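You operate a simulated robot arm through the tools that you are given. There is no shell and no other tool. Be economical: measure what you need, move in short steps, check, and stop when the job is done.

The job below is to be done with a simulated two-armed robot. You get a single attempt, and the scene is never put back.

JOB
Take the felt pad and leave it on the yellow ticket holder. Fetch the blue bobbin and set it on the shade note. Put two of the loose sliders from the long bench top on the thread card. Fetch the buckle wing and set it on the desk top. Pick up the jar that says "sorting" from the desk top with one hand, pass it to the other hand and put it on the top of the turntable. Any order will do. Set down upright: jar.

It is judged by the outcome, as a careful person would: the job done as asked, and still so three seconds after it is handed in. It fails if anything else is knocked over, pushed out of place, dropped, spilled or broken.

ROBOT AND FRAMES
Two 7-joint arms with two-finger parallel grippers on one trunk, on a base that drives. Base frame: it is fixed to the floor where the robot stands at the start and does not move with it; the origin is under the middle of the robot, x ahead of it, y to its left, z up. Lengths are in m, angles in rad, forces in N, time in s.
The left shoulder is at the start at [0.05, 0.168, 1.207], the right one opposite. With the tool pointing down near the work surface each hand reaches from about 0.1 to 0.64 m from the robot's upright axis, wherever it stands, measured 20 degrees to its own side. Places, roughly: blue bobbin (3x3x2 cm) [0.7, 0.7, 1.1]; buckle wing (6x11x5 cm) [0.5, 1.4, 1.1]; button jar, sorting jar [0.75, 3, 1]; desk top [0.7, 2.9, 0.9]; felt pad (6x4x4 cm) [0.5, -0.1, 1.1]; loose slider (2x2x6 cm) [1.3, 0.6, 0.8]; loose slider (3x2x6 cm) [1.4, 0.5, 0.8]; shade note [0.5, 0.5, 1]; thread card [1.25, 0.5, 0.75]; top of the turntable [2.7, 3.3, 0.9]; yellow ticket holder [0.5, -0.5, 1]. Payload 1.57 kg a hand.
The TCP of each hand is the grasp point between the finger pads, 0.03 m short of the fingertips. In the tool frame z runs along the fingers and y along their closing line. The gripper opens to 0.08 m. The fingers are 0.017 m wide and 0.012 m thick; the gripper's body (0.04 by 0.082 m) begins 0.08 m behind the TCP.
Orientation is told as [roll, pitch, yaw] about the base's x, y, z axes, in that order, counted from this pose: with the fingers straight down and closing along the base's y, the tool's x points along the base's -x, its y along +y and its z along -z.

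CONTROLS
- The arms move only by the tool send_rows. It takes "left_targets", "right_targets" or both (then of equal length, played together; a hand with none holds still); each is text: rows parted by semicolons, each of 7 numbers parted by spaces: the turn, a rotation vector about the base's x, y, z in units of 6 degrees (1.0 is 6 degrees), then the shift along the base's x, y, z in units of 20 mm (1.0 is 20 mm), then the gripper command, from -1 (shut) to 1 (fully open), values between in proportion. In form: wx wy wz x y z jaw; .... A call has 1 to 8 rows; each row shifts and turns the commanded pose from where the row before left it. A call with a number of a shift or a turn outside -1 to 1 is refused whole. Each row takes 0.2 s and may step no farther than 0.05 m and 0.15 rad from the row before; otherwise, or with a gripper value out of range, the whole call is refused. A pose out of reach is approached as far as the arm can. The call stops where the force on the tool passes 40 N (or 10 N more than at its start, if that is more) or the arm is blocked; 0.2 s more then pass. Each finger travels about 0.045 m/s and halts on what it meets, pressing with about 38 N; the grip force reading is that of the motor and also rises with nothing between the fingers. The clock runs only during rows and for 0.2 s after the last one: add rows that do not move to give the fingers time. It gives the time, the measured TCP pose, the force on the tool (base axes), the opening and the grip force at its end, in the units of the frame above (readings bear some noise), with the torque about the TCP (base axes, N m) and any sound that the robot's microphone picked up.
- Cameras (640 x 400 px; columns grow to the right, rows downward): "scene" is now at [0.1301, 0.001, 1.4225]; the picture's right is [0.01, -1.00, 0.00], its down [-0.52, -0.01, -0.86] and it looks along [0.86, 0.01, -0.52] (base axes); focal length 214 px, centre (320, 200). "left" rides on the left gripper at [0.072, 0.007, -0.122] in its tool frame; the picture's right is [-0.09, 1.00, 0.00], its down [-0.84, -0.08, -0.54] and it looks along [-0.54, -0.05, 0.84] (tool axes); focal length 238 px, centre (320, 200). "right" rides on the right gripper at [0.072, -0.007, -0.122] in its tool frame; the picture's right is [0.09, 1.00, 0.00], its down [-0.84, 0.08, -0.54] and it looks along [-0.54, 0.05, 0.84] (tool axes); focal length 238 px, centre (320, 200). There is no depth. A picture from a camera that has moved, and an enlarged one, comes with that camera's place and axes in the base frame and with its lens.
- snapshot(camera): a new picture of that camera. The clock stands still meanwhile.
- move_column(by): slides the trunk up (or, below 0, down) by that many m; the arms and the scene camera ride with it, the base frame stays. It gives what a move gives, with no picture.
- drive_base(legs): drives the robot by 1 to 6 legs, each [ahead, left, turn to the left] in m, m and rad, along the robot's own axes; the way and the turn of a leg run together, so that a leg with both is an arc; at most 1.5 m and 3.142 rad a leg. The arms and the cameras ride along, it lands a little off, and it stops where it bumps. It gives what a move gives.
- head_to(pan, tilt): turns the head with the scene camera to pan (to the left, within 1.396 rad either way) and tilt (down, from -0.506 to 1.204), counted from straight ahead of the robot. It gives what a move gives.
- zoom(camera, box): a new picture of the part [left, top, right, bottom] of that camera's present view, enlarged. The clock stands still meanwhile.
- close_job(): hands the job in; it is judged then, once.

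Work in short steps. Places have to be worked out from the pictures, the camera data and where the tool is seen: move nearer, look again, correct. Check each grasp and each placing, and mend what went wrong. You have 196 turns and 192 pictures in all, those below and enlarged ones among them. Open the grippers and draw the arms clear of the work before you hand the job in, unless the task says otherwise.

The tools are called as name(argument=value, ...) on one line, values as JSON. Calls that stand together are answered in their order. send_rows: Moves the arms, as the interface text tells. Its arguments: {"type":"object","properties":{"left_targets":{"type":"string"},"right_targets":{"type":"string"}},"required":[]} The other tools are called the same way: move_column (by) slides the trunk up or down; drive_base (legs) drives the base; head_to (pan, tilt) turns the head that bears the scene camera; snapshot (camera) takes a picture; zoom (camera, box) takes an enlarged picture of a part of a camera's view; close_job () hands the job in.

At the start:

```text
t: 0.0
left_ee_pos: [0.3697, 0.324, 1.2403]
left_ee_rot: [0.0, 0.0, 0.0]
left_wrist_force: [0.3, -0.3, 0.0]
left_moment: [-0.03, -0.03, 0.01]
left_grip_width: 0.0802
left_grip_force: 0.1
right_ee_pos: [0.2835, -0.0262, 1.2811]
right_ee_rot: [0.0, 0.0, 0.0]
right_wrist_force: [0.0, -0.6, -0.3]
right_moment: [0.0, 0.0, 0.01]
right_grip_width: 0.08
right_grip_force: 0.0
trunk travel left (down, up): [-0.375, 0.068]
robot x, y, heading: [-0.0006, -0.0009, -0.003]
head pan, tilt: [0.01, 0.541]
```

scene: 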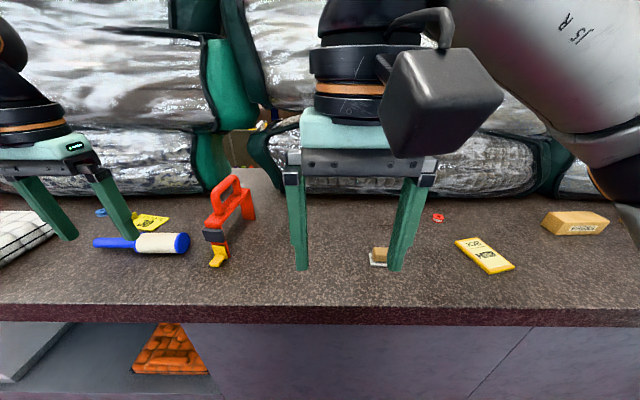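
right: 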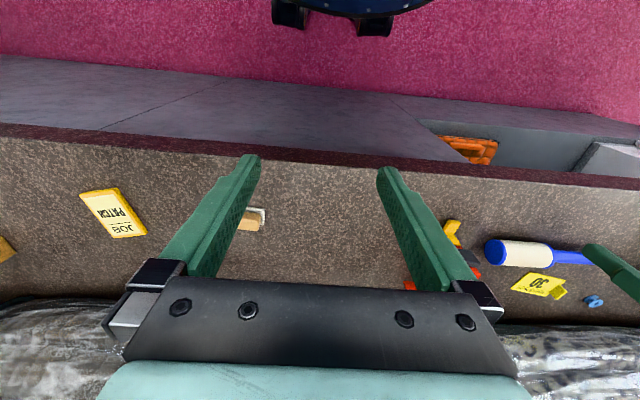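
left: 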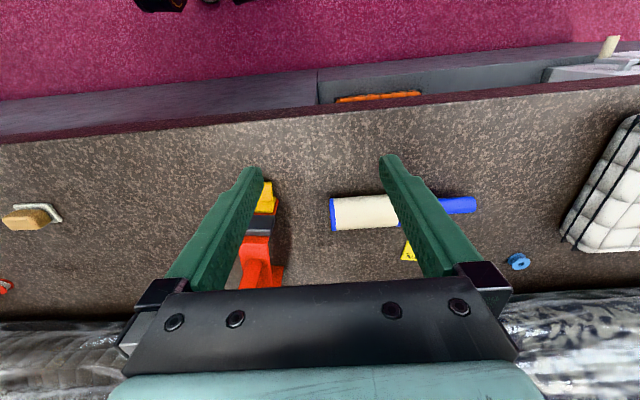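

Starting by looking closely at the near bench items; the bench top appears to be at about z≈1.0.

zoom(camera="right", box=[60, 140, 300, 290])

zoom(camera="scene", box=[340, 180, 640, 340])

zoom(camera="scene", box=[0, 160, 300, 320])

```text
2.67 times, centred on (180, 215) of right
camera zoom: at [0.2134, -0.032, 1.4036], right [-0.09, 1.0, 0.0], down [0.84, 0.08, 0.54], along [0.54, 0.05, -0.84], focal length 636 px, centre (693, 160)
```

zoom: 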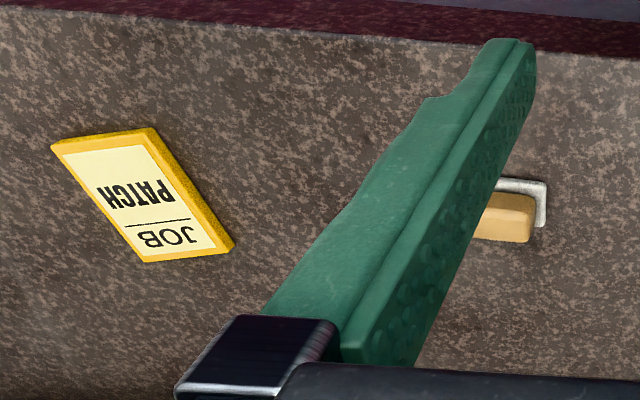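

```text
2.13 times, centred on (490, 260) of scene
camera zoom: at [0.1301, 0.001, 1.4225], right [0.01, -1.0, 0.0], down [-0.52, -0.01, -0.86], along [0.86, 0.01, -0.52], focal length 458 px, centre (-43, 72)
```

zoom: 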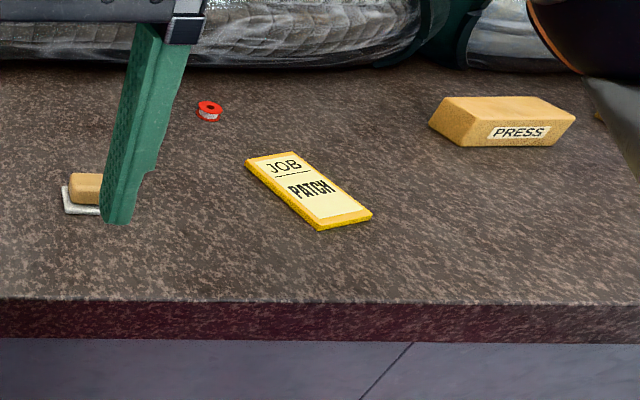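

```text
2.13 times, centred on (150, 240) of scene
camera zoom: at [0.1301, 0.001, 1.4225], right [0.01, -1.0, 0.0], down [-0.52, -0.01, -0.86], along [0.86, 0.01, -0.52], focal length 458 px, centre (683, 115)
```

zoom: 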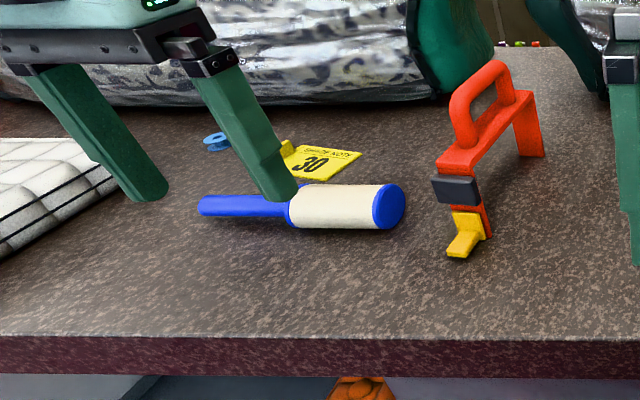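

The pad seems to be a white felt base with a wooden block grip, near (0.525,-0.15). I move the right hand nearer to look from above.

send_rows(right_targets="0 0 0 1 -0.78 -0.3 1;0 0 0 1 -0.78 -0.3 1;0 0 0 1 -0.78 -0.3 1;0 0 0 1 -0.78 -0.3 1;0 0 0 1 -0.78 -0.3 1;0 0 0 1 -0.78 -0.3 1;0 0 0 1 -0.78 -0.3 1;0 0 0 1 -0.78 -0.3 1")

snapshot(camera="right")

snapshot(camera="scene")

```text
t: 1.8
left_ee_pos: [0.3696, 0.3236, 1.2399]
left_ee_rot: [0.001, 0.0, 0.002]
left_wrist_force: [0.0, 0.8, 0.6]
left_moment: [-0.01, 0.02, 0.03]
left_grip_width: 0.08
left_grip_force: 0.0
right_ee_pos: [0.4441, -0.1522, 1.2319]
right_ee_rot: [0.002, -0.002, 0.002]
right_wrist_force: [-0.4, 0.7, 0.1]
right_moment: [0.0, 0.02, -0.03]
right_grip_width: 0.0801
right_grip_force: 0.1
trunk travel left (down, up): [-0.375, 0.068]
robot x, y, heading: [0.0026, 0.0009, -0.001]
head pan, tilt: [0.01, 0.541]
```

```text
185 pictures are left
camera right: at [0.3735, -0.1572, 1.3549], right [-0.09, 1.0, 0.0], down [0.84, 0.08, 0.54], along [0.54, 0.05, -0.84], focal length 238 px, centre (320, 200)
```

right: 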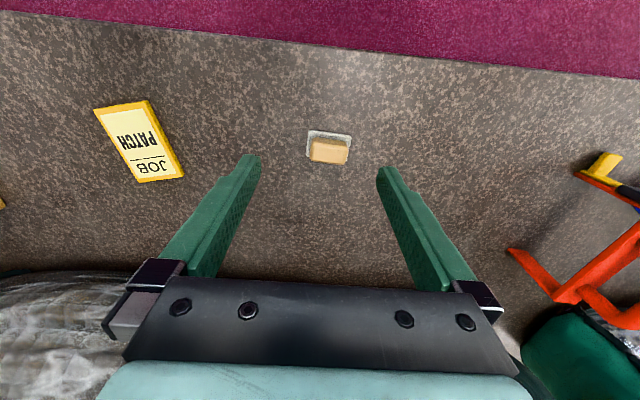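

```text
184 pictures are left
camera scene: at [0.1304, 0.0007, 1.4224], right [0.01, -1.0, 0.0], down [-0.52, 0.0, -0.86], along [0.86, 0.01, -0.52], focal length 214 px, centre (320, 200)
```

scene: 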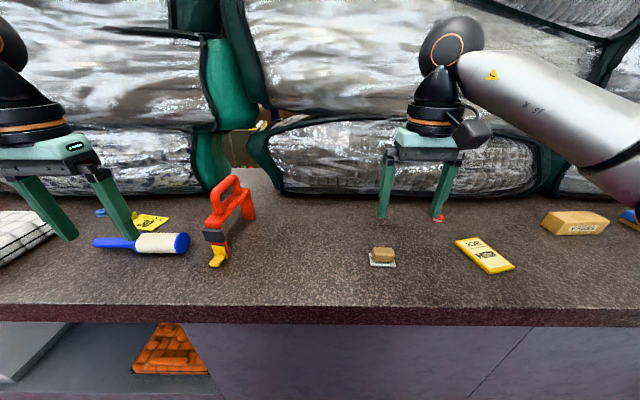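

Triangulating: the pad is at about (0.478,-0.136), bench top z≈1.055, ticket holder at about (0.49,-0.375). Moving over the pad and partway down.

send_rows(right_targets="0 0 0 0.55 0.28 -0.9 1;0 0 0 0.55 0.28 -0.9 1;0 0 0 0.55 0.28 -0.9 1;0 0 0 0 0 -0.7 1;0 0 0 0 0 0 1")

snapshot(camera="right")

zoom(camera="scene", box=[300, 180, 540, 330])

```text
t: 3.0
left_ee_pos: [0.3692, 0.3245, 1.2394]
left_ee_rot: [-0.001, -0.002, 0.002]
left_wrist_force: [0.7, -1.0, 0.4]
left_moment: [-0.01, 0.0, -0.01]
left_grip_width: 0.08
left_grip_force: 0.0
right_ee_pos: [0.4761, -0.1331, 1.1649]
right_ee_rot: [0.001, -0.001, 0.001]
right_wrist_force: [0.2, 0.4, 0.1]
right_moment: [0.0, 0.01, -0.01]
right_grip_width: 0.0799
right_grip_force: 0.2
trunk travel left (down, up): [-0.375, 0.068]
robot x, y, heading: [0.0002, -0.0036, -0.002]
head pan, tilt: [0.01, 0.541]
```

```text
183 pictures are left
camera right: at [0.4064, -0.1393, 1.2874], right [-0.09, 1.0, 0.0], down [0.84, 0.08, 0.54], along [0.54, 0.05, -0.84], focal length 238 px, centre (320, 200)
```

right: 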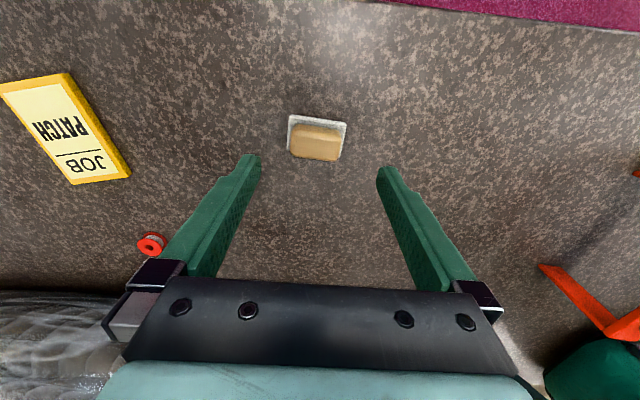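

```text
2.67 times, centred on (420, 255) of scene
camera zoom: at [0.1301, 0.0011, 1.4225], right [0.01, -1.0, 0.0], down [-0.52, -0.01, -0.86], along [0.86, 0.01, -0.52], focal length 572 px, centre (53, 53)
```

zoom: 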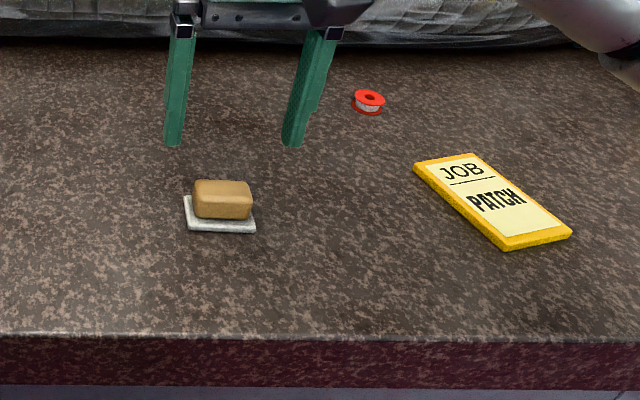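

The hand is almost centred over the pad; descending with a small correction, then closing.

send_rows(right_targets="0 0 0 0.1 -0.15 -0.95 1;0 0 0 0.05 0 -0.95 1;0 0 0 0 0 -0.95 1;0 0 0 0 0 -0.6 1;0 0 0 0 0 0 1")

snapshot(camera="right")

zoom(camera="scene", box=[300, 180, 540, 330])

```text
t: 4.2
left_ee_pos: [0.3701, 0.3245, 1.2406]
left_ee_rot: [-0.002, -0.002, 0.002]
left_wrist_force: [0.3, 0.3, 0.1]
left_moment: [0.03, -0.02, 0.0]
left_grip_width: 0.08
left_grip_force: 0.0
right_ee_pos: [0.4794, -0.1362, 1.0962]
right_ee_rot: [-0.001, 0.001, -0.002]
right_wrist_force: [0.0, -0.4, -0.4]
right_moment: [0.04, 0.01, 0.01]
right_grip_width: 0.08
right_grip_force: 0.1
trunk travel left (down, up): [-0.375, 0.068]
robot x, y, heading: [-0.0003, 0.0025, 0.004]
head pan, tilt: [0.01, 0.541]
```

```text
181 pictures are left
camera right: at [0.4095, -0.1424, 1.2184], right [-0.09, 1.0, 0.0], down [0.84, 0.08, 0.54], along [0.54, 0.05, -0.84], focal length 238 px, centre (320, 200)
```

right: 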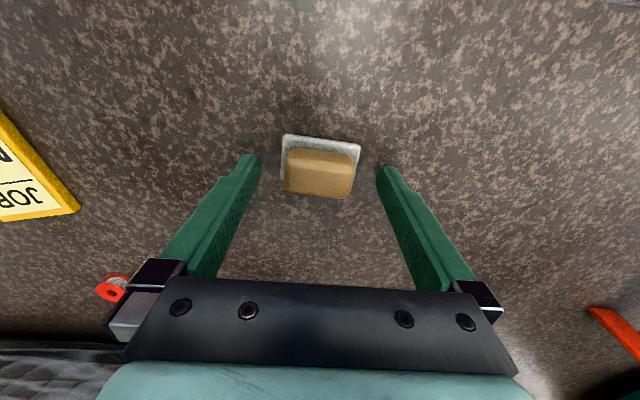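

```text
2.67 times, centred on (420, 255) of scene
camera zoom: at [0.1301, 0.001, 1.4225], right [0.01, -1.0, 0.0], down [-0.52, -0.01, -0.86], along [0.86, 0.01, -0.52], focal length 572 px, centre (53, 53)
```

zoom: 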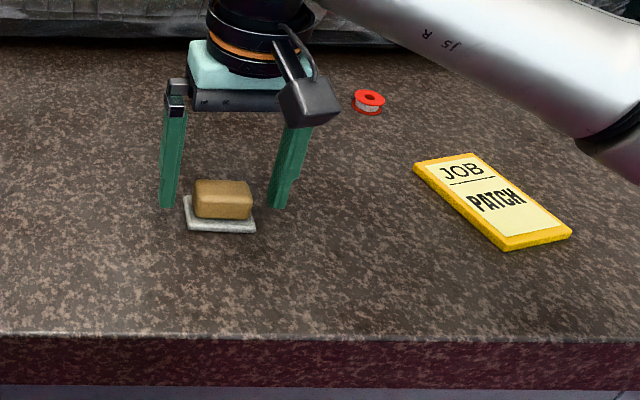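

Fingers straddle the block correctly. A little lower, then close and wait.

send_rows(right_targets="0 0 0 0 0 -0.2 1;0 0 0 0 0 0 -1;0 0 0 0 0 0 -1;0 0 0 0 0 0 -1;0 0 0 0 0 0 -1;0 0 0 0 0 0 -1")

```text
t: 5.6
left_ee_pos: [0.3698, 0.3233, 1.2397]
left_ee_rot: [-0.001, -0.002, 0.003]
left_wrist_force: [-0.1, -0.8, -0.1]
left_moment: [0.01, -0.04, -0.01]
left_grip_width: 0.0803
left_grip_force: 0.1
right_ee_pos: [0.4793, -0.1373, 1.0924]
right_ee_rot: [0.001, 0.001, 0.0]
right_wrist_force: [0.0, -1.2, 1.5]
right_moment: [0.0, 0.01, 0.02]
right_grip_width: 0.0453
right_grip_force: 37.9
trunk travel left (down, up): [-0.375, 0.068]
robot x, y, heading: [0.0, 0.0074, -0.003]
head pan, tilt: [0.01, 0.541]
```

Gripped at 45 mm. Lifting 6 cm and looking.

send_rows(right_targets="0 0 0 0 0 1 -1;0 0 0 0 0 1 -1;0 0 0 0 0 1 -1;0 0 0 0.05 -1 0.3 -1;0 0 0 0.05 -1 0 -1;0 0 0 0.05 -1 0 -1;0 0 0 0.05 -1 0 -1;0 0 0 0.05 -1 0 -1")

send_rows(right_targets="0 0 0 0.05 -1 0 -1;0 0 0 0.05 -1 0 -1;0 0 0 0.05 -1 0 -1;0 0 0 0.05 -1 0 -1;0 0 0 0.05 -1 0 -1;0 0 0 0 0 0 -1")

snapshot(camera="right")

snapshot(camera="scene")

```text
t: 7.4
left_ee_pos: [0.3686, 0.3244, 1.2419]
left_ee_rot: [0.001, -0.001, 0.002]
left_wrist_force: [-0.4, 0.2, 0.2]
left_moment: [-0.02, 0.01, -0.02]
left_grip_width: 0.08
left_grip_force: 0.0
right_ee_pos: [0.4837, -0.2372, 1.1582]
right_ee_rot: [0.002, 0.001, 0.0]
right_wrist_force: [-0.5, -0.4, -0.7]
right_moment: [0.0, 0.02, 0.0]
right_grip_width: 0.0451
right_grip_force: 37.9
trunk travel left (down, up): [-0.375, 0.068]
robot x, y, heading: [0.0019, 0.0016, -0.004]
head pan, tilt: [0.01, 0.541]
```

```text
t: 8.8
left_ee_pos: [0.3697, 0.3243, 1.2406]
left_ee_rot: [0.001, 0.0, 0.002]
left_wrist_force: [0.0, -0.4, 0.0]
left_moment: [-0.01, -0.02, -0.04]
left_grip_width: 0.0803
left_grip_force: 0.0
right_ee_pos: [0.489, -0.3379, 1.1588]
right_ee_rot: [0.001, 0.001, -0.001]
right_wrist_force: [0.0, 0.9, -0.3]
right_moment: [0.0, 0.03, -0.01]
right_grip_width: 0.045
right_grip_force: 38.0
trunk travel left (down, up): [-0.375, 0.068]
robot x, y, heading: [0.0016, -0.0032, -0.0]
head pan, tilt: [0.01, 0.541]
```

```text
179 pictures are left
camera right: at [0.4194, -0.3431, 1.2806], right [-0.09, 1.0, 0.0], down [0.84, 0.08, 0.54], along [0.54, 0.05, -0.84], focal length 238 px, centre (320, 200)
```

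right: 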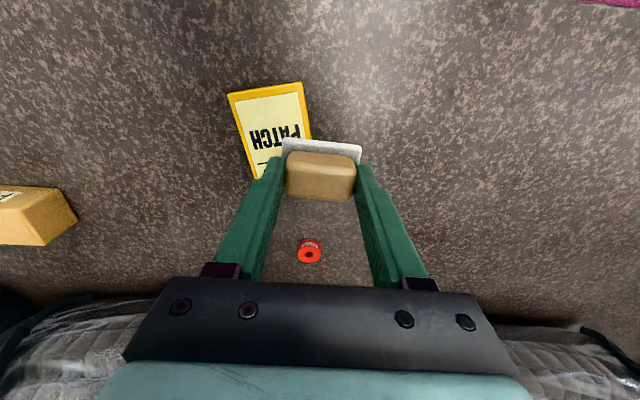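

```text
178 pictures are left
camera scene: at [0.1302, 0.0012, 1.4225], right [0.01, -1.0, 0.0], down [-0.52, -0.01, -0.86], along [0.86, 0.01, -0.52], focal length 214 px, centre (320, 200)
```

scene: 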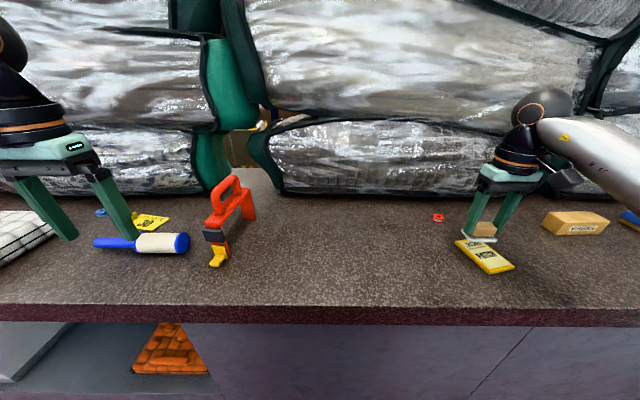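

Holder centre computes to ≈(0.497,-0.370), yaw ≈0.22. Shifting over it, rotating to match, and lowering partly.

send_rows(right_targets="0 0 1 0.25 -0.8 0 -1;0 0 1 0.25 -0.8 0 -1;0 0 0 0 0 -0.8 -1;0 0 0 0 0 -0.7 -1;0 0 0 0 0 0 -1")

snapshot(camera="right")

zoom(camera="scene", box=[400, 180, 600, 305])

```text
t: 10.0
left_ee_pos: [0.3684, 0.3249, 1.2406]
left_ee_rot: [-0.002, -0.003, 0.002]
left_wrist_force: [-0.6, -1.1, -0.2]
left_moment: [0.01, 0.01, 0.02]
left_grip_width: 0.0802
left_grip_force: 0.0
right_ee_pos: [0.499, -0.369, 1.1273]
right_ee_rot: [0.0, 0.0, 0.21]
right_wrist_force: [0.2, 0.5, -0.3]
right_moment: [0.0, -0.01, 0.0]
right_grip_width: 0.0448
right_grip_force: 38.0
trunk travel left (down, up): [-0.375, 0.068]
robot x, y, heading: [-0.0026, -0.0033, 0.003]
head pan, tilt: [0.01, 0.541]
```

```text
177 pictures are left
camera right: at [0.4323, -0.39, 1.2507], right [-0.3, 0.95, 0.0], down [0.8, 0.25, 0.54], along [0.52, 0.16, -0.84], focal length 238 px, centre (320, 200)
```

right: 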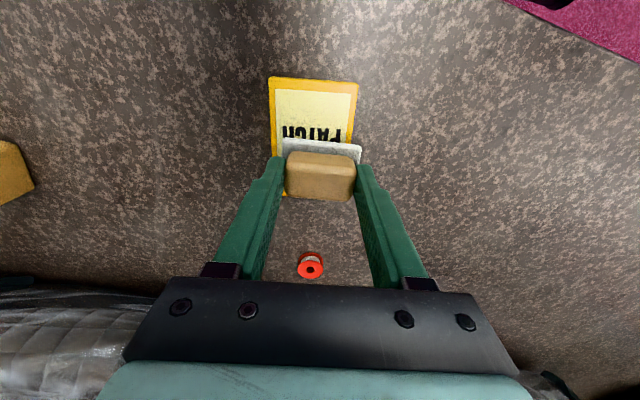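

```text
3.20 times, centred on (500, 242) of scene
camera zoom: at [0.1301, 0.001, 1.4225], right [0.01, -1.0, 0.0], down [-0.52, -0.01, -0.86], along [0.86, 0.01, -0.52], focal length 686 px, centre (-256, 64)
```

zoom: 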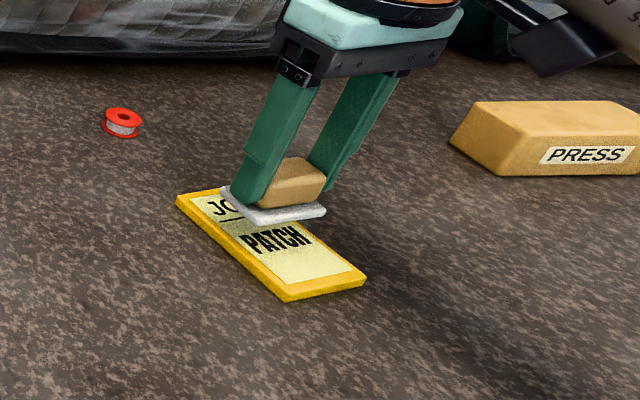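

Well aligned with the holder. Shifting 4 mm to its right and lowering towards contact.

send_rows(right_targets="0 0 0 0.05 -0.2 -0.6 -1;0 0 0 0 0 -0.55 -1;0 0 0 0 0 0 -1")

zoom(camera="scene", box=[440, 205, 560, 280])

```text
t: 10.8
left_ee_pos: [0.3688, 0.3235, 1.2392]
left_ee_rot: [0.001, -0.001, 0.0]
left_wrist_force: [-0.7, -1.5, 0.2]
left_moment: [0.01, -0.03, 0.0]
left_grip_width: 0.08
left_grip_force: 0.1
right_ee_pos: [0.5003, -0.372, 1.1065]
right_ee_rot: [-0.001, 0.0, 0.209]
right_wrist_force: [-0.2, -0.4, 0.1]
right_moment: [-0.03, 0.0, -0.03]
right_grip_width: 0.0448
right_grip_force: 37.8
trunk travel left (down, up): [-0.375, 0.068]
robot x, y, heading: [-0.0019, -0.0001, -0.001]
head pan, tilt: [0.01, 0.541]
```

```text
5.33 times, centred on (500, 242) of scene
camera zoom: at [0.1301, 0.0009, 1.4225], right [0.01, -1.0, 0.0], down [-0.52, -0.01, -0.86], along [0.86, 0.01, -0.52], focal length 1144 px, centre (-640, -27)
```

zoom: 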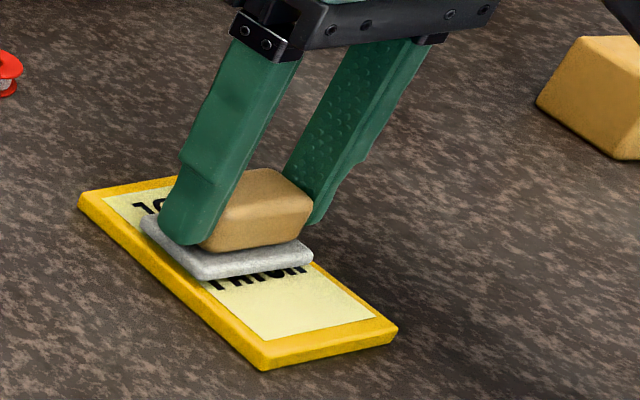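

Almost touching. Lowering in small steps to feel contact.

send_rows(right_targets="0 0 0 0 0 -0.15 -1;0 0 0 0 0 -0.1 -1;0 0 0 0 0 0 -1")

zoom(camera="scene", box=[440, 205, 560, 280])

```text
t: 11.6
left_ee_pos: [0.3686, 0.3248, 1.2416]
left_ee_rot: [0.0, -0.001, 0.002]
left_wrist_force: [0.1, 0.0, -0.4]
left_moment: [-0.02, 0.01, 0.0]
left_grip_width: 0.08
left_grip_force: 0.1
right_ee_pos: [0.4997, -0.3732, 1.101]
right_ee_rot: [0.002, -0.005, 0.207]
right_wrist_force: [1.5, -1.6, 8.2]
right_moment: [-0.08, 0.01, 0.0]
right_grip_width: 0.0447
right_grip_force: 38.5
trunk travel left (down, up): [-0.375, 0.068]
robot x, y, heading: [-0.0029, 0.0023, 0.0]
head pan, tilt: [0.01, 0.541]
```

```text
5.33 times, centred on (500, 242) of scene
camera zoom: at [0.1295, 0.0013, 1.4227], right [0.01, -1.0, 0.0], down [-0.51, -0.01, -0.86], along [0.86, 0.01, -0.51], focal length 1144 px, centre (-640, -27)
```

zoom: 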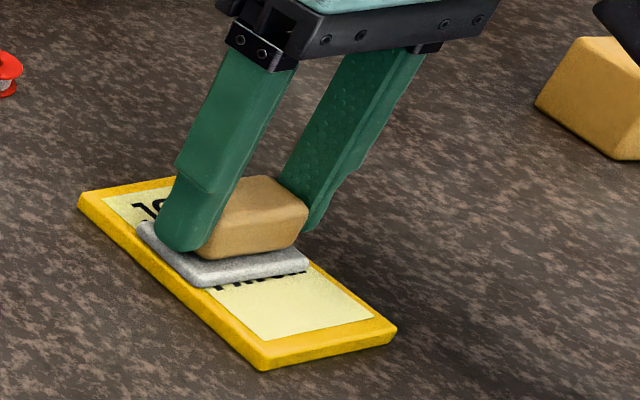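

Contact at 8 N. Releasing and retreating up.

send_rows(right_targets="0 0 0 0 0 0.05 0.6;0 0 0 0 0 0 0.7;0 0 0 0 0 0 0.7;0 0 0 0 0 0 0.7;0 0 0 0 0 0.8 0.7;0 0 0 0 0 1 0.7;0 0 0 0 0 1 0.7;0 0 0 0 0 1 0.7")

zoom(camera="scene", box=[400, 180, 600, 305])

```text
t: 13.4
left_ee_pos: [0.3697, 0.3244, 1.2398]
left_ee_rot: [0.0, -0.002, 0.002]
left_wrist_force: [-0.3, 0.3, -0.5]
left_moment: [0.02, 0.0, 0.0]
left_grip_width: 0.0799
left_grip_force: 0.1
right_ee_pos: [0.5006, -0.3726, 1.1782]
right_ee_rot: [-0.001, 0.0, 0.21]
right_wrist_force: [-0.7, 0.3, -0.4]
right_moment: [-0.03, -0.04, 0.01]
right_grip_width: 0.0679
right_grip_force: 0.1
trunk travel left (down, up): [-0.375, 0.068]
robot x, y, heading: [0.0005, 0.0032, 0.0]
head pan, tilt: [0.01, 0.541]
```

```text
3.20 times, centred on (500, 242) of scene
camera zoom: at [0.1299, 0.0012, 1.4225], right [0.01, -1.0, 0.0], down [-0.52, -0.01, -0.86], along [0.86, 0.01, -0.52], focal length 686 px, centre (-256, 64)
```

zoom: 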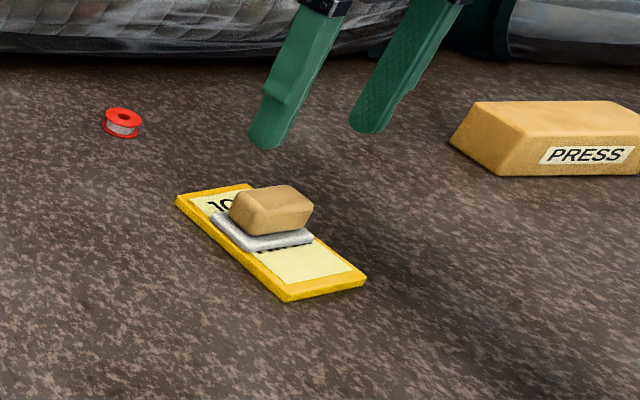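

The pad sits well on the holder. Now I retract the right hand up and back before driving left toward the bobbin (est. (0.652,0.657)) and shade note (≈(0.61,0.48)).

send_rows(right_targets="0 0 -1 -1 0.3 1 1;0 0 -1 -1 0.3 1 1;0 0 0 -1 0.3 1 1;0 0 0 -1 0.3 1 1;0 0 0 -1 0.3 1 1;0 0 0 -1 0.3 0 1;0 0 0 -1 0.3 0 1;0 0 0 -1 0.3 0 1")

head_to(pan=0.9, tilt=0.5)

snapshot(camera="scene")

head_to(pan=1.39, tilt=0.3)

snapshot(camera="scene")

```text
t: 15.2
left_ee_pos: [0.3689, 0.3241, 1.2408]
left_ee_rot: [0.0, 0.0, 0.002]
left_wrist_force: [-0.5, -0.5, 0.6]
left_moment: [-0.06, -0.02, -0.03]
left_grip_width: 0.08
left_grip_force: 0.1
right_ee_pos: [0.3387, -0.3244, 1.2765]
right_ee_rot: [-0.001, 0.0, -0.002]
right_wrist_force: [-1.3, 0.8, 0.4]
right_moment: [-0.02, -0.01, 0.0]
right_grip_width: 0.0802
right_grip_force: 0.1
trunk travel left (down, up): [-0.375, 0.068]
robot x, y, heading: [-0.0007, -0.0027, 0.004]
head pan, tilt: [0.01, 0.541]
```

```text
t: 16.4
left_ee_pos: [0.3696, 0.3258, 1.2397]
left_ee_rot: [-0.001, 0.0, 0.002]
left_wrist_force: [0.9, 0.0, 0.7]
left_moment: [-0.01, -0.02, -0.01]
left_grip_width: 0.08
left_grip_force: 0.0
right_ee_pos: [0.3393, -0.3258, 1.2766]
right_ee_rot: [0.0, 0.001, 0.0]
right_wrist_force: [-0.6, -0.7, -0.7]
right_moment: [-0.03, 0.0, 0.0]
right_grip_width: 0.0799
right_grip_force: 0.0
trunk travel left (down, up): [-0.375, 0.068]
robot x, y, heading: [0.0, 0.0009, -0.0]
head pan, tilt: [0.901, 0.499]
```

```text
172 pictures are left
camera scene: at [0.0966, 0.0714, 1.4263], right [0.78, -0.62, 0.0], down [-0.3, -0.38, -0.88], along [0.55, 0.69, -0.48], focal length 214 px, centre (320, 200)
```

scene: 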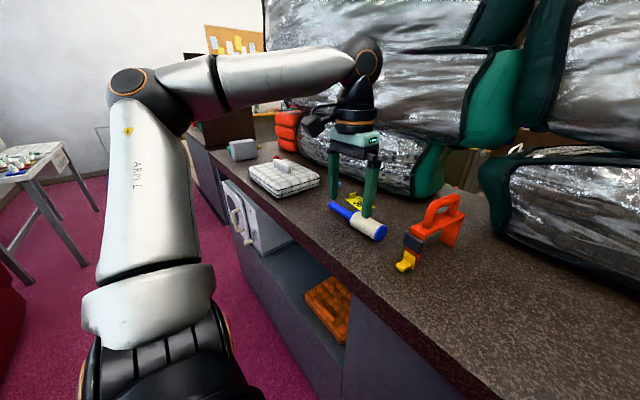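

```text
t: 17.3
left_ee_pos: [0.3686, 0.324, 1.2407]
left_ee_rot: [0.001, -0.002, 0.002]
left_wrist_force: [0.6, -0.2, 0.2]
left_moment: [-0.04, 0.05, 0.02]
left_grip_width: 0.0801
left_grip_force: 0.0
right_ee_pos: [0.3397, -0.3242, 1.2768]
right_ee_rot: [-0.001, -0.001, 0.001]
right_wrist_force: [-0.6, -0.2, -1.3]
right_moment: [-0.02, 0.0, 0.01]
right_grip_width: 0.0805
right_grip_force: 0.1
trunk travel left (down, up): [-0.375, 0.068]
robot x, y, heading: [0.0028, -0.0039, 0.001]
head pan, tilt: [1.389, 0.3]
```

```text
171 pictures are left
camera scene: at [0.057, 0.0919, 1.4447], right [0.98, -0.18, 0.0], down [-0.05, -0.29, -0.96], along [0.17, 0.94, -0.3], focal length 214 px, centre (320, 200)
```

scene: 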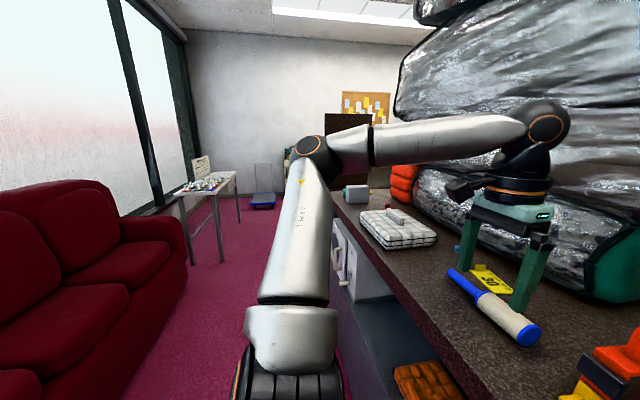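

The way left along the bench is clear. Driving 0.45 m left and 5 cm ahead.

drive_base(legs=[[0, 0.45, 0], [0.05, 0, 0]])

head_to(pan=0.1, tilt=0.6)

snapshot(camera="scene")

snapshot(camera="left")

```text
t: 20.6
left_ee_pos: [0.419, 0.7766, 1.2388]
left_ee_rot: [0.0, 0.0, 0.006]
left_wrist_force: [0.7, 0.1, -0.5]
left_moment: [-0.03, 0.04, -0.02]
left_grip_width: 0.0799
left_grip_force: 0.1
right_ee_pos: [0.3905, 0.1271, 1.2774]
right_ee_rot: [-0.002, 0.002, 0.004]
right_wrist_force: [0.4, -0.6, 0.8]
right_moment: [0.01, 0.01, 0.0]
right_grip_width: 0.0801
right_grip_force: 0.1
trunk travel left (down, up): [-0.375, 0.068]
robot x, y, heading: [0.0517, 0.4493, 0.003]
head pan, tilt: [1.389, 0.3]
```

```text
t: 22.0
left_ee_pos: [0.4174, 0.7771, 1.2396]
left_ee_rot: [0.0, -0.001, 0.006]
left_wrist_force: [0.3, 0.6, 0.0]
left_moment: [-0.02, -0.04, -0.02]
left_grip_width: 0.0798
left_grip_force: 0.0
right_ee_pos: [0.391, 0.1267, 1.2778]
right_ee_rot: [0.0, -0.001, 0.004]
right_wrist_force: [0.3, -0.1, 0.0]
right_moment: [-0.02, 0.01, 0.04]
right_grip_width: 0.0801
right_grip_force: 0.0
trunk travel left (down, up): [-0.375, 0.068]
robot x, y, heading: [0.0535, 0.4519, -0.001]
head pan, tilt: [0.099, 0.6]
```

```text
170 pictures are left
camera scene: at [0.1776, 0.4605, 1.4172], right [0.1, -0.99, 0.0], down [-0.56, -0.06, -0.83], along [0.82, 0.09, -0.56], focal length 214 px, centre (320, 200)
```

scene: 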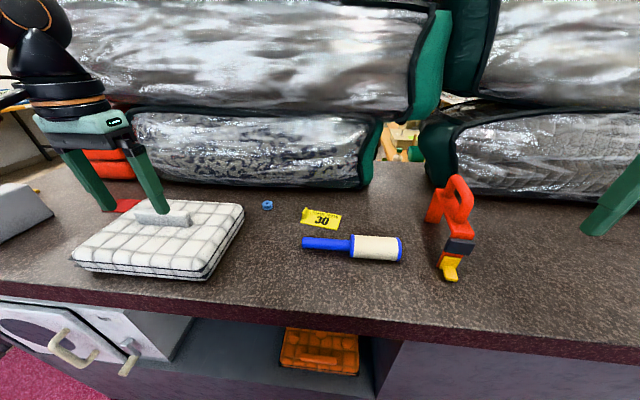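

```text
169 pictures are left
camera left: at [0.3458, 0.7828, 1.3631], right [0.09, 1.0, 0.0], down [0.84, -0.07, 0.54], along [0.54, -0.05, -0.84], focal length 238 px, centre (320, 200)
```

left: 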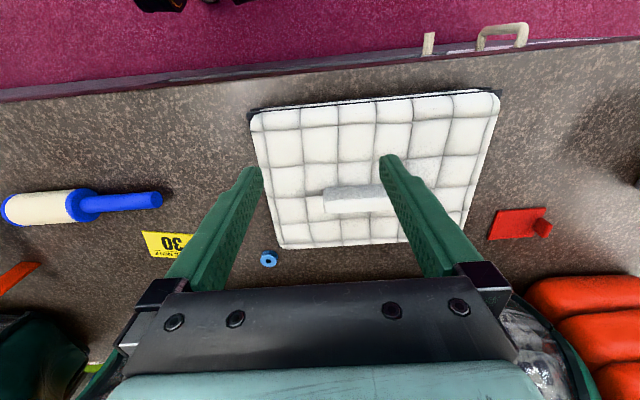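

Bobbin at ≈(0.659,0.662), note near (0.62,0.50). Moving the left hand above the bobbin, and zooming on the note.

send_rows(left_targets="0 0 0 1 -0.72 0 1;0 0 0 1 -0.72 0 1;0 0 0 1 -0.72 0 1;0 0 0 1 -0.72 0 1;0 0 0 1 -0.72 0 1;0 0 0 1 -0.72 0 1;0 0 0 1 -0.72 0 0.3;0 0 0 1 -0.72 0 0.3")

zoom(camera="scene", box=[220, 160, 420, 285])

snapshot(camera="left")

```text
t: 23.8
left_ee_pos: [0.5455, 0.6858, 1.2299]
left_ee_rot: [0.0, 0.001, 0.006]
left_wrist_force: [0.4, 0.2, -0.7]
left_moment: [0.02, 0.04, -0.01]
left_grip_width: 0.0521
left_grip_force: 0.0
left hand out of reach, approached as far as the arm can: row 7, 8
right_ee_pos: [0.3901, 0.1272, 1.2779]
right_ee_rot: [-0.001, 0.0, 0.002]
right_wrist_force: [-0.3, 0.6, -0.8]
right_moment: [0.0, 0.01, -0.01]
right_grip_width: 0.08
right_grip_force: 0.0
trunk travel left (down, up): [-0.375, 0.068]
robot x, y, heading: [0.0507, 0.452, 0.002]
head pan, tilt: [0.099, 0.6]
```

```text
3.20 times, centred on (320, 222) of scene
camera zoom: at [0.1777, 0.4604, 1.4172], right [0.1, -0.99, 0.0], down [-0.56, -0.06, -0.82], along [0.82, 0.08, -0.57], focal length 686 px, centre (320, 128)
```

zoom: 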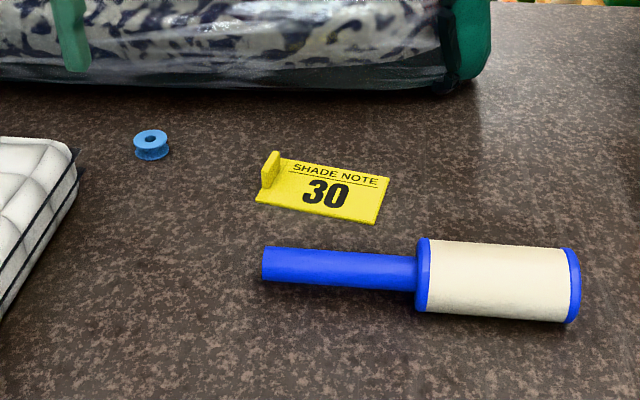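

```text
167 pictures are left
camera left: at [0.4729, 0.691, 1.353], right [0.09, 1.0, 0.0], down [0.84, -0.07, 0.54], along [0.54, -0.05, -0.84], focal length 238 px, centre (320, 200)
```

left: 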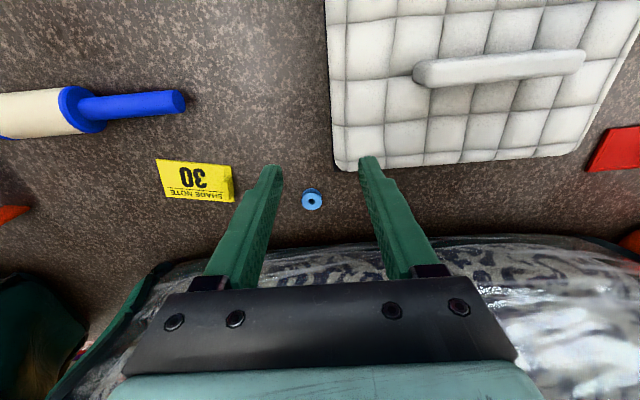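

The arm was at its reach limit at this height; reach improves lower. Descending diagonally toward the bobbin.

send_rows(left_targets="0 0 0 0 -0.3 -0.9 0.3;0 0 0 0 -0.3 -0.9 0.3;0 0 0 0 -0.3 -0.9 0.3;0 0 0 0 0 0 0.3")

snapshot(camera="left")

```text
t: 24.8
left_ee_pos: [0.5438, 0.6663, 1.1768]
left_ee_rot: [-0.001, 0.0, 0.005]
left_wrist_force: [0.1, -1.0, -0.7]
left_moment: [-0.03, -0.02, -0.01]
left_grip_width: 0.0521
left_grip_force: 0.0
right_ee_pos: [0.3915, 0.1281, 1.2779]
right_ee_rot: [-0.001, 0.001, 0.005]
right_wrist_force: [0.1, 0.2, 0.1]
right_moment: [0.03, -0.02, -0.02]
right_grip_width: 0.0801
right_grip_force: 0.0
trunk travel left (down, up): [-0.375, 0.068]
robot x, y, heading: [0.0461, 0.4537, 0.006]
head pan, tilt: [0.099, 0.6]
```

```text
166 pictures are left
camera left: at [0.4724, 0.6733, 1.2996], right [0.09, 1.0, 0.0], down [0.84, -0.07, 0.54], along [0.54, -0.05, -0.84], focal length 238 px, centre (320, 200)
```

left: 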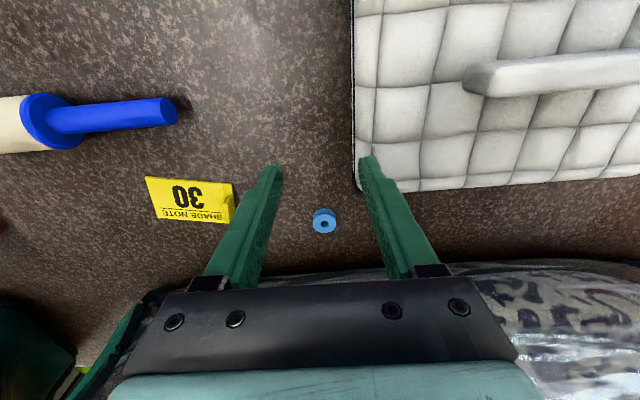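

Reach is fine now at this height. Moving ahead over the bobbin (0.657,0.662) at this height.

send_rows(left_targets="0 0 0 0.95 -0.1 0 0.3;0 0 0 0.95 -0.1 0 0.3;0 0 0 0.95 0 0 0.3;0 0 0 0.95 0 -0.1 0.3;0 0 0 0.95 0 -0.2 0.3;0 0 0 0.9 0 -0.3 0.3;0 0 0 0 0 -0.3 0.3;0 0 0 0 0 0 0.3")

snapshot(camera="left")

zoom(camera="scene", box=[180, 110, 400, 248])

```text
t: 26.6
left_ee_pos: [0.5874, 0.7039, 1.1393]
left_ee_rot: [0.0, -0.004, 0.006]
left_wrist_force: [1.0, 0.9, 4.9]
left_moment: [0.18, 0.03, -0.1]
left_grip_width: 0.0524
left_grip_force: 0.5
left hand out of reach, approached as far as the arm can: row 1, 2, 3, 4, 5, 6
right_ee_pos: [0.3896, 0.127, 1.2781]
right_ee_rot: [0.002, 0.001, 0.003]
right_wrist_force: [-0.3, 0.8, 0.2]
right_moment: [-0.02, -0.02, 0.02]
right_grip_width: 0.0799
right_grip_force: 0.0
trunk travel left (down, up): [-0.375, 0.068]
robot x, y, heading: [0.0485, 0.4507, 0.004]
head pan, tilt: [0.099, 0.6]
```

```text
165 pictures are left
camera left: at [0.5157, 0.7099, 1.2625], right [0.09, 1.0, 0.0], down [0.84, -0.07, 0.54], along [0.54, -0.05, -0.84], focal length 238 px, centre (320, 200)
```

left: 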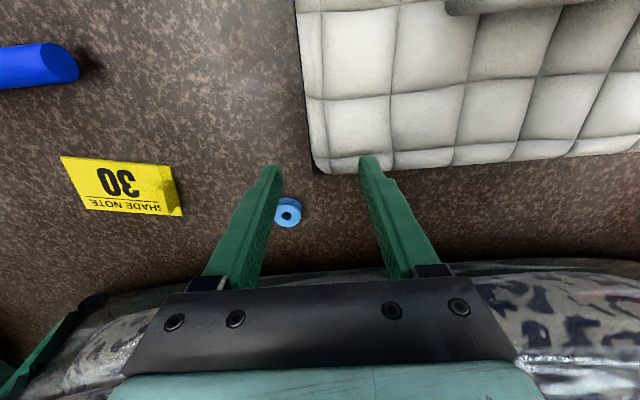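

```text
2.90 times, centred on (290, 179) of scene
camera zoom: at [0.1774, 0.4604, 1.4173], right [0.1, -0.99, 0.0], down [-0.56, -0.06, -0.83], along [0.82, 0.08, -0.56], focal length 622 px, centre (407, 261)
```

zoom: 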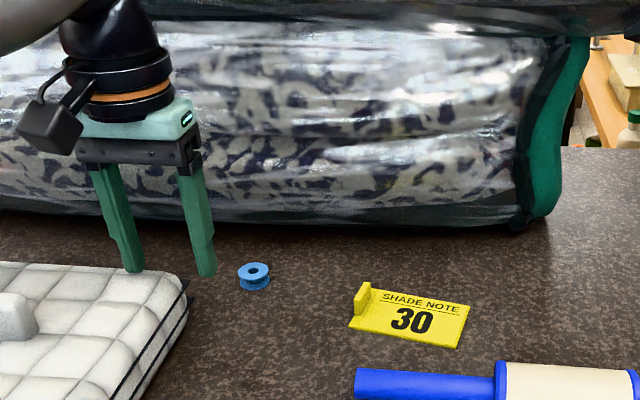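

The arm slid along its reach limit, so I lift clear, raise the trunk, and look down to judge how much nearer the base can go.

send_rows(left_targets="0 0 0 -0.2 -0.5 0.8 0.3;0 0 0 -0.4 -0.5 0.8 0.3;0 0 0 -0.5 0 0.8 0.3;0 0 0 0 0 0 0.3")

move_column(by=0.066)

head_to(pan=0.0, tilt=1.2)

snapshot(camera="scene")

```text
t: 27.6
left_ee_pos: [0.563, 0.6868, 1.1873]
left_ee_rot: [-0.001, 0.001, 0.005]
left_wrist_force: [-0.5, -0.4, 0.4]
left_moment: [-0.01, -0.03, 0.02]
left_grip_width: 0.0521
left_grip_force: 0.0
left hand out of reach, approached as far as the arm can: row 2
right_ee_pos: [0.3898, 0.1277, 1.2762]
right_ee_rot: [0.0, 0.0, 0.004]
right_wrist_force: [-0.4, -0.3, -0.2]
right_moment: [0.03, -0.02, -0.05]
right_grip_width: 0.08
right_grip_force: 0.1
trunk travel left (down, up): [-0.375, 0.068]
robot x, y, heading: [0.0511, 0.4488, 0.005]
head pan, tilt: [0.099, 0.6]
```

```text
t: 28.7
left_ee_pos: [0.5608, 0.6875, 1.2542]
left_ee_rot: [0.0, 0.0, 0.005]
left_wrist_force: [0.4, -0.6, 0.3]
left_moment: [0.01, 0.0, -0.02]
left_grip_width: 0.052
left_grip_force: 0.1
right_ee_pos: [0.3896, 0.1271, 1.3439]
right_ee_rot: [-0.001, 0.001, 0.003]
right_wrist_force: [0.2, 0.5, 0.1]
right_moment: [-0.01, 0.0, 0.02]
right_grip_width: 0.0797
right_grip_force: 0.0
trunk travel left (down, up): [-0.441, 0.002]
robot x, y, heading: [0.0491, 0.4488, 0.003]
head pan, tilt: [0.099, 0.6]
```

```text
t: 29.7
left_ee_pos: [0.5601, 0.6867, 1.2534]
left_ee_rot: [0.001, -0.002, 0.004]
left_wrist_force: [-1.0, 0.1, -0.3]
left_moment: [0.0, -0.02, 0.01]
left_grip_width: 0.0517
left_grip_force: 0.1
right_ee_pos: [0.3893, 0.1277, 1.3439]
right_ee_rot: [0.0, 0.0, 0.003]
right_wrist_force: [-0.3, 0.8, -0.2]
right_moment: [0.04, 0.02, -0.05]
right_grip_width: 0.0797
right_grip_force: 0.0
trunk travel left (down, up): [-0.441, 0.002]
robot x, y, heading: [0.0528, 0.4492, 0.01]
head pan, tilt: [0.0, 1.201]
```

```text
163 pictures are left
camera scene: at [0.1456, 0.4516, 1.4386], right [0.0, -1.0, 0.0], down [-0.93, 0.0, -0.36], along [0.36, 0.0, -0.93], focal length 214 px, centre (320, 200)
```

scene: 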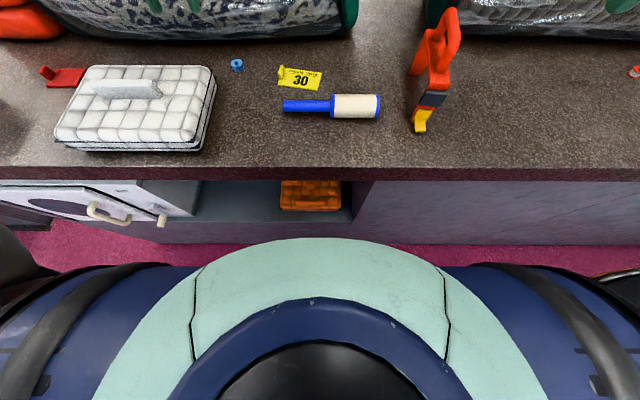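

There's clearance between the torso (x≈0.19) and bench edge (x≈0.366). Driving 6 cm closer.

drive_base(legs=[[0.06, 0, 0]])

head_to(pan=0.1, tilt=0.75)

snapshot(camera="scene")

snapshot(camera="left")

```text
t: 30.6
left_ee_pos: [0.6228, 0.6859, 1.2516]
left_ee_rot: [0.0, 0.0, 0.006]
left_wrist_force: [-0.3, 0.2, 0.3]
left_moment: [0.02, 0.04, -0.03]
left_grip_width: 0.052
left_grip_force: 0.1
right_ee_pos: [0.4507, 0.1267, 1.3429]
right_ee_rot: [0.002, 0.002, 0.002]
right_wrist_force: [1.4, 0.7, 0.2]
right_moment: [-0.03, 0.03, 0.0]
right_grip_width: 0.0797
right_grip_force: 0.1
trunk travel left (down, up): [-0.441, 0.002]
robot x, y, heading: [0.1082, 0.454, 0.004]
head pan, tilt: [0.0, 1.201]
```

```text
t: 31.6
left_ee_pos: [0.6216, 0.6868, 1.253]
left_ee_rot: [0.0, -0.002, 0.005]
left_wrist_force: [-0.8, -0.4, 0.8]
left_moment: [-0.04, -0.01, 0.01]
left_grip_width: 0.0521
left_grip_force: 0.1
right_ee_pos: [0.4479, 0.1264, 1.3445]
right_ee_rot: [-0.001, 0.0, 0.001]
right_wrist_force: [0.2, 0.0, 0.0]
right_moment: [0.0, 0.02, 0.02]
right_grip_width: 0.0801
right_grip_force: 0.0
trunk travel left (down, up): [-0.441, 0.002]
robot x, y, heading: [0.1082, 0.4523, 0.001]
head pan, tilt: [0.099, 0.75]
```

```text
162 pictures are left
camera scene: at [0.2316, 0.4601, 1.4702], right [0.1, -0.99, 0.0], down [-0.68, -0.07, -0.73], along [0.73, 0.07, -0.68], focal length 214 px, centre (320, 200)
```

scene: 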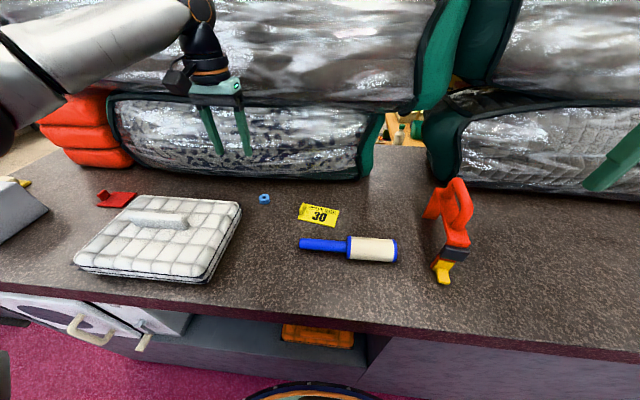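

```text
161 pictures are left
camera left: at [0.5495, 0.6928, 1.3755], right [0.09, 1.0, 0.0], down [0.84, -0.07, 0.54], along [0.54, -0.05, -0.84], focal length 238 px, centre (320, 200)
```

left: 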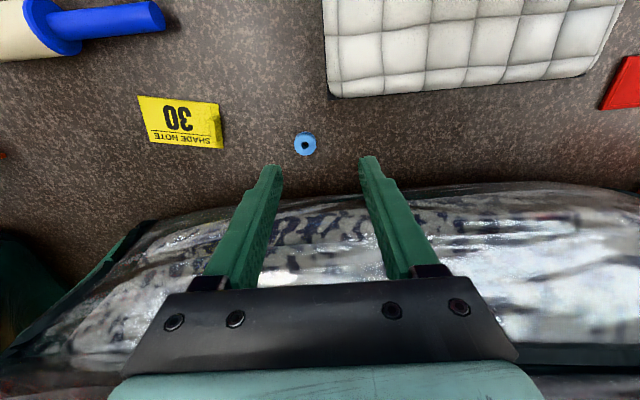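

Bobbin at (0.659,0.662) confirmed. Moving over it and descending.

send_rows(left_targets="0 0 0 0.6 -0.6 -0.8 0.3;0 0 0 0.6 -0.6 -0.9 0.3;0 0 0 0.65 0 -1 0.3;0 0 0 0 0 -1 0.3;0 0 0 0 0 -1 0.3;0 0 0 0 0 -1 0.3;0 0 0 0 0 0 0.3")

snapshot(camera="left")

```text
t: 33.1
left_ee_pos: [0.6341, 0.6794, 1.1334]
left_ee_rot: [-0.001, 0.0, 0.004]
left_wrist_force: [0.3, -1.0, -0.3]
left_moment: [0.02, 0.04, -0.02]
left_grip_width: 0.0519
left_grip_force: 0.1
left hand out of reach, approached as far as the arm can: row 1, 2, 3
right_ee_pos: [0.4503, 0.128, 1.3435]
right_ee_rot: [0.0, 0.0, 0.001]
right_wrist_force: [0.5, 0.2, 0.3]
right_moment: [0.02, 0.0, 0.02]
right_grip_width: 0.0799
right_grip_force: 0.1
trunk travel left (down, up): [-0.441, 0.002]
robot x, y, heading: [0.1107, 0.4534, 0.0]
head pan, tilt: [0.099, 0.75]
```

```text
160 pictures are left
camera left: at [0.5624, 0.684, 1.2561], right [0.09, 1.0, 0.0], down [0.84, -0.07, 0.54], along [0.54, -0.05, -0.84], focal length 238 px, centre (320, 200)
```

left: 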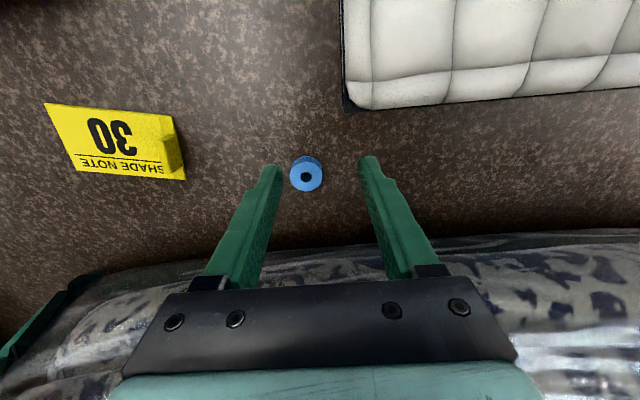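

Lower down, reach should be better; correcting +25 mm in x and −17 mm in y.

send_rows(left_targets="0 0 0 0 -0.45 0 0.3;0 0 0 0.6 -0.45 0 0.3;0 0 0 0.65 0 0 0.3;0 0 0 0 0 0 0.3")

snapshot(camera="left")

```text
t: 34.1
left_ee_pos: [0.6364, 0.677, 1.1346]
left_ee_rot: [-0.002, -0.002, 0.005]
left_wrist_force: [-0.2, 0.8, 0.0]
left_moment: [-0.01, 0.02, -0.01]
left_grip_width: 0.0521
left_grip_force: 0.0
left hand out of reach, approached as far as the arm can: row 1, 2, 3
right_ee_pos: [0.4497, 0.1269, 1.3428]
right_ee_rot: [0.001, 0.001, 0.001]
right_wrist_force: [0.0, -0.1, -0.4]
right_moment: [-0.01, 0.0, 0.01]
right_grip_width: 0.0798
right_grip_force: 0.1
trunk travel left (down, up): [-0.441, 0.002]
robot x, y, heading: [0.1131, 0.45, 0.001]
head pan, tilt: [0.099, 0.75]
```

```text
159 pictures are left
camera left: at [0.5637, 0.6824, 1.2576], right [0.09, 1.0, 0.0], down [0.84, -0.07, 0.54], along [0.54, -0.05, -0.84], focal length 238 px, centre (320, 200)
```

left: 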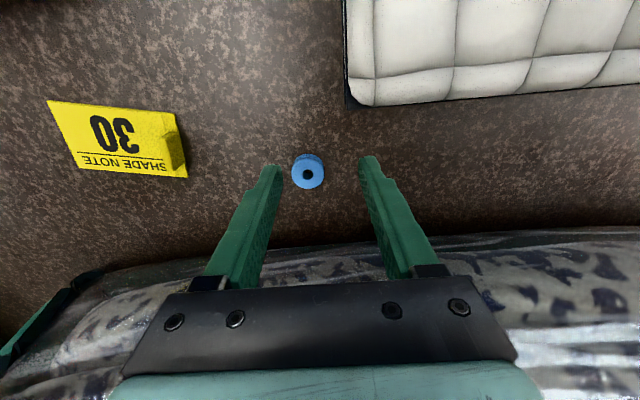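

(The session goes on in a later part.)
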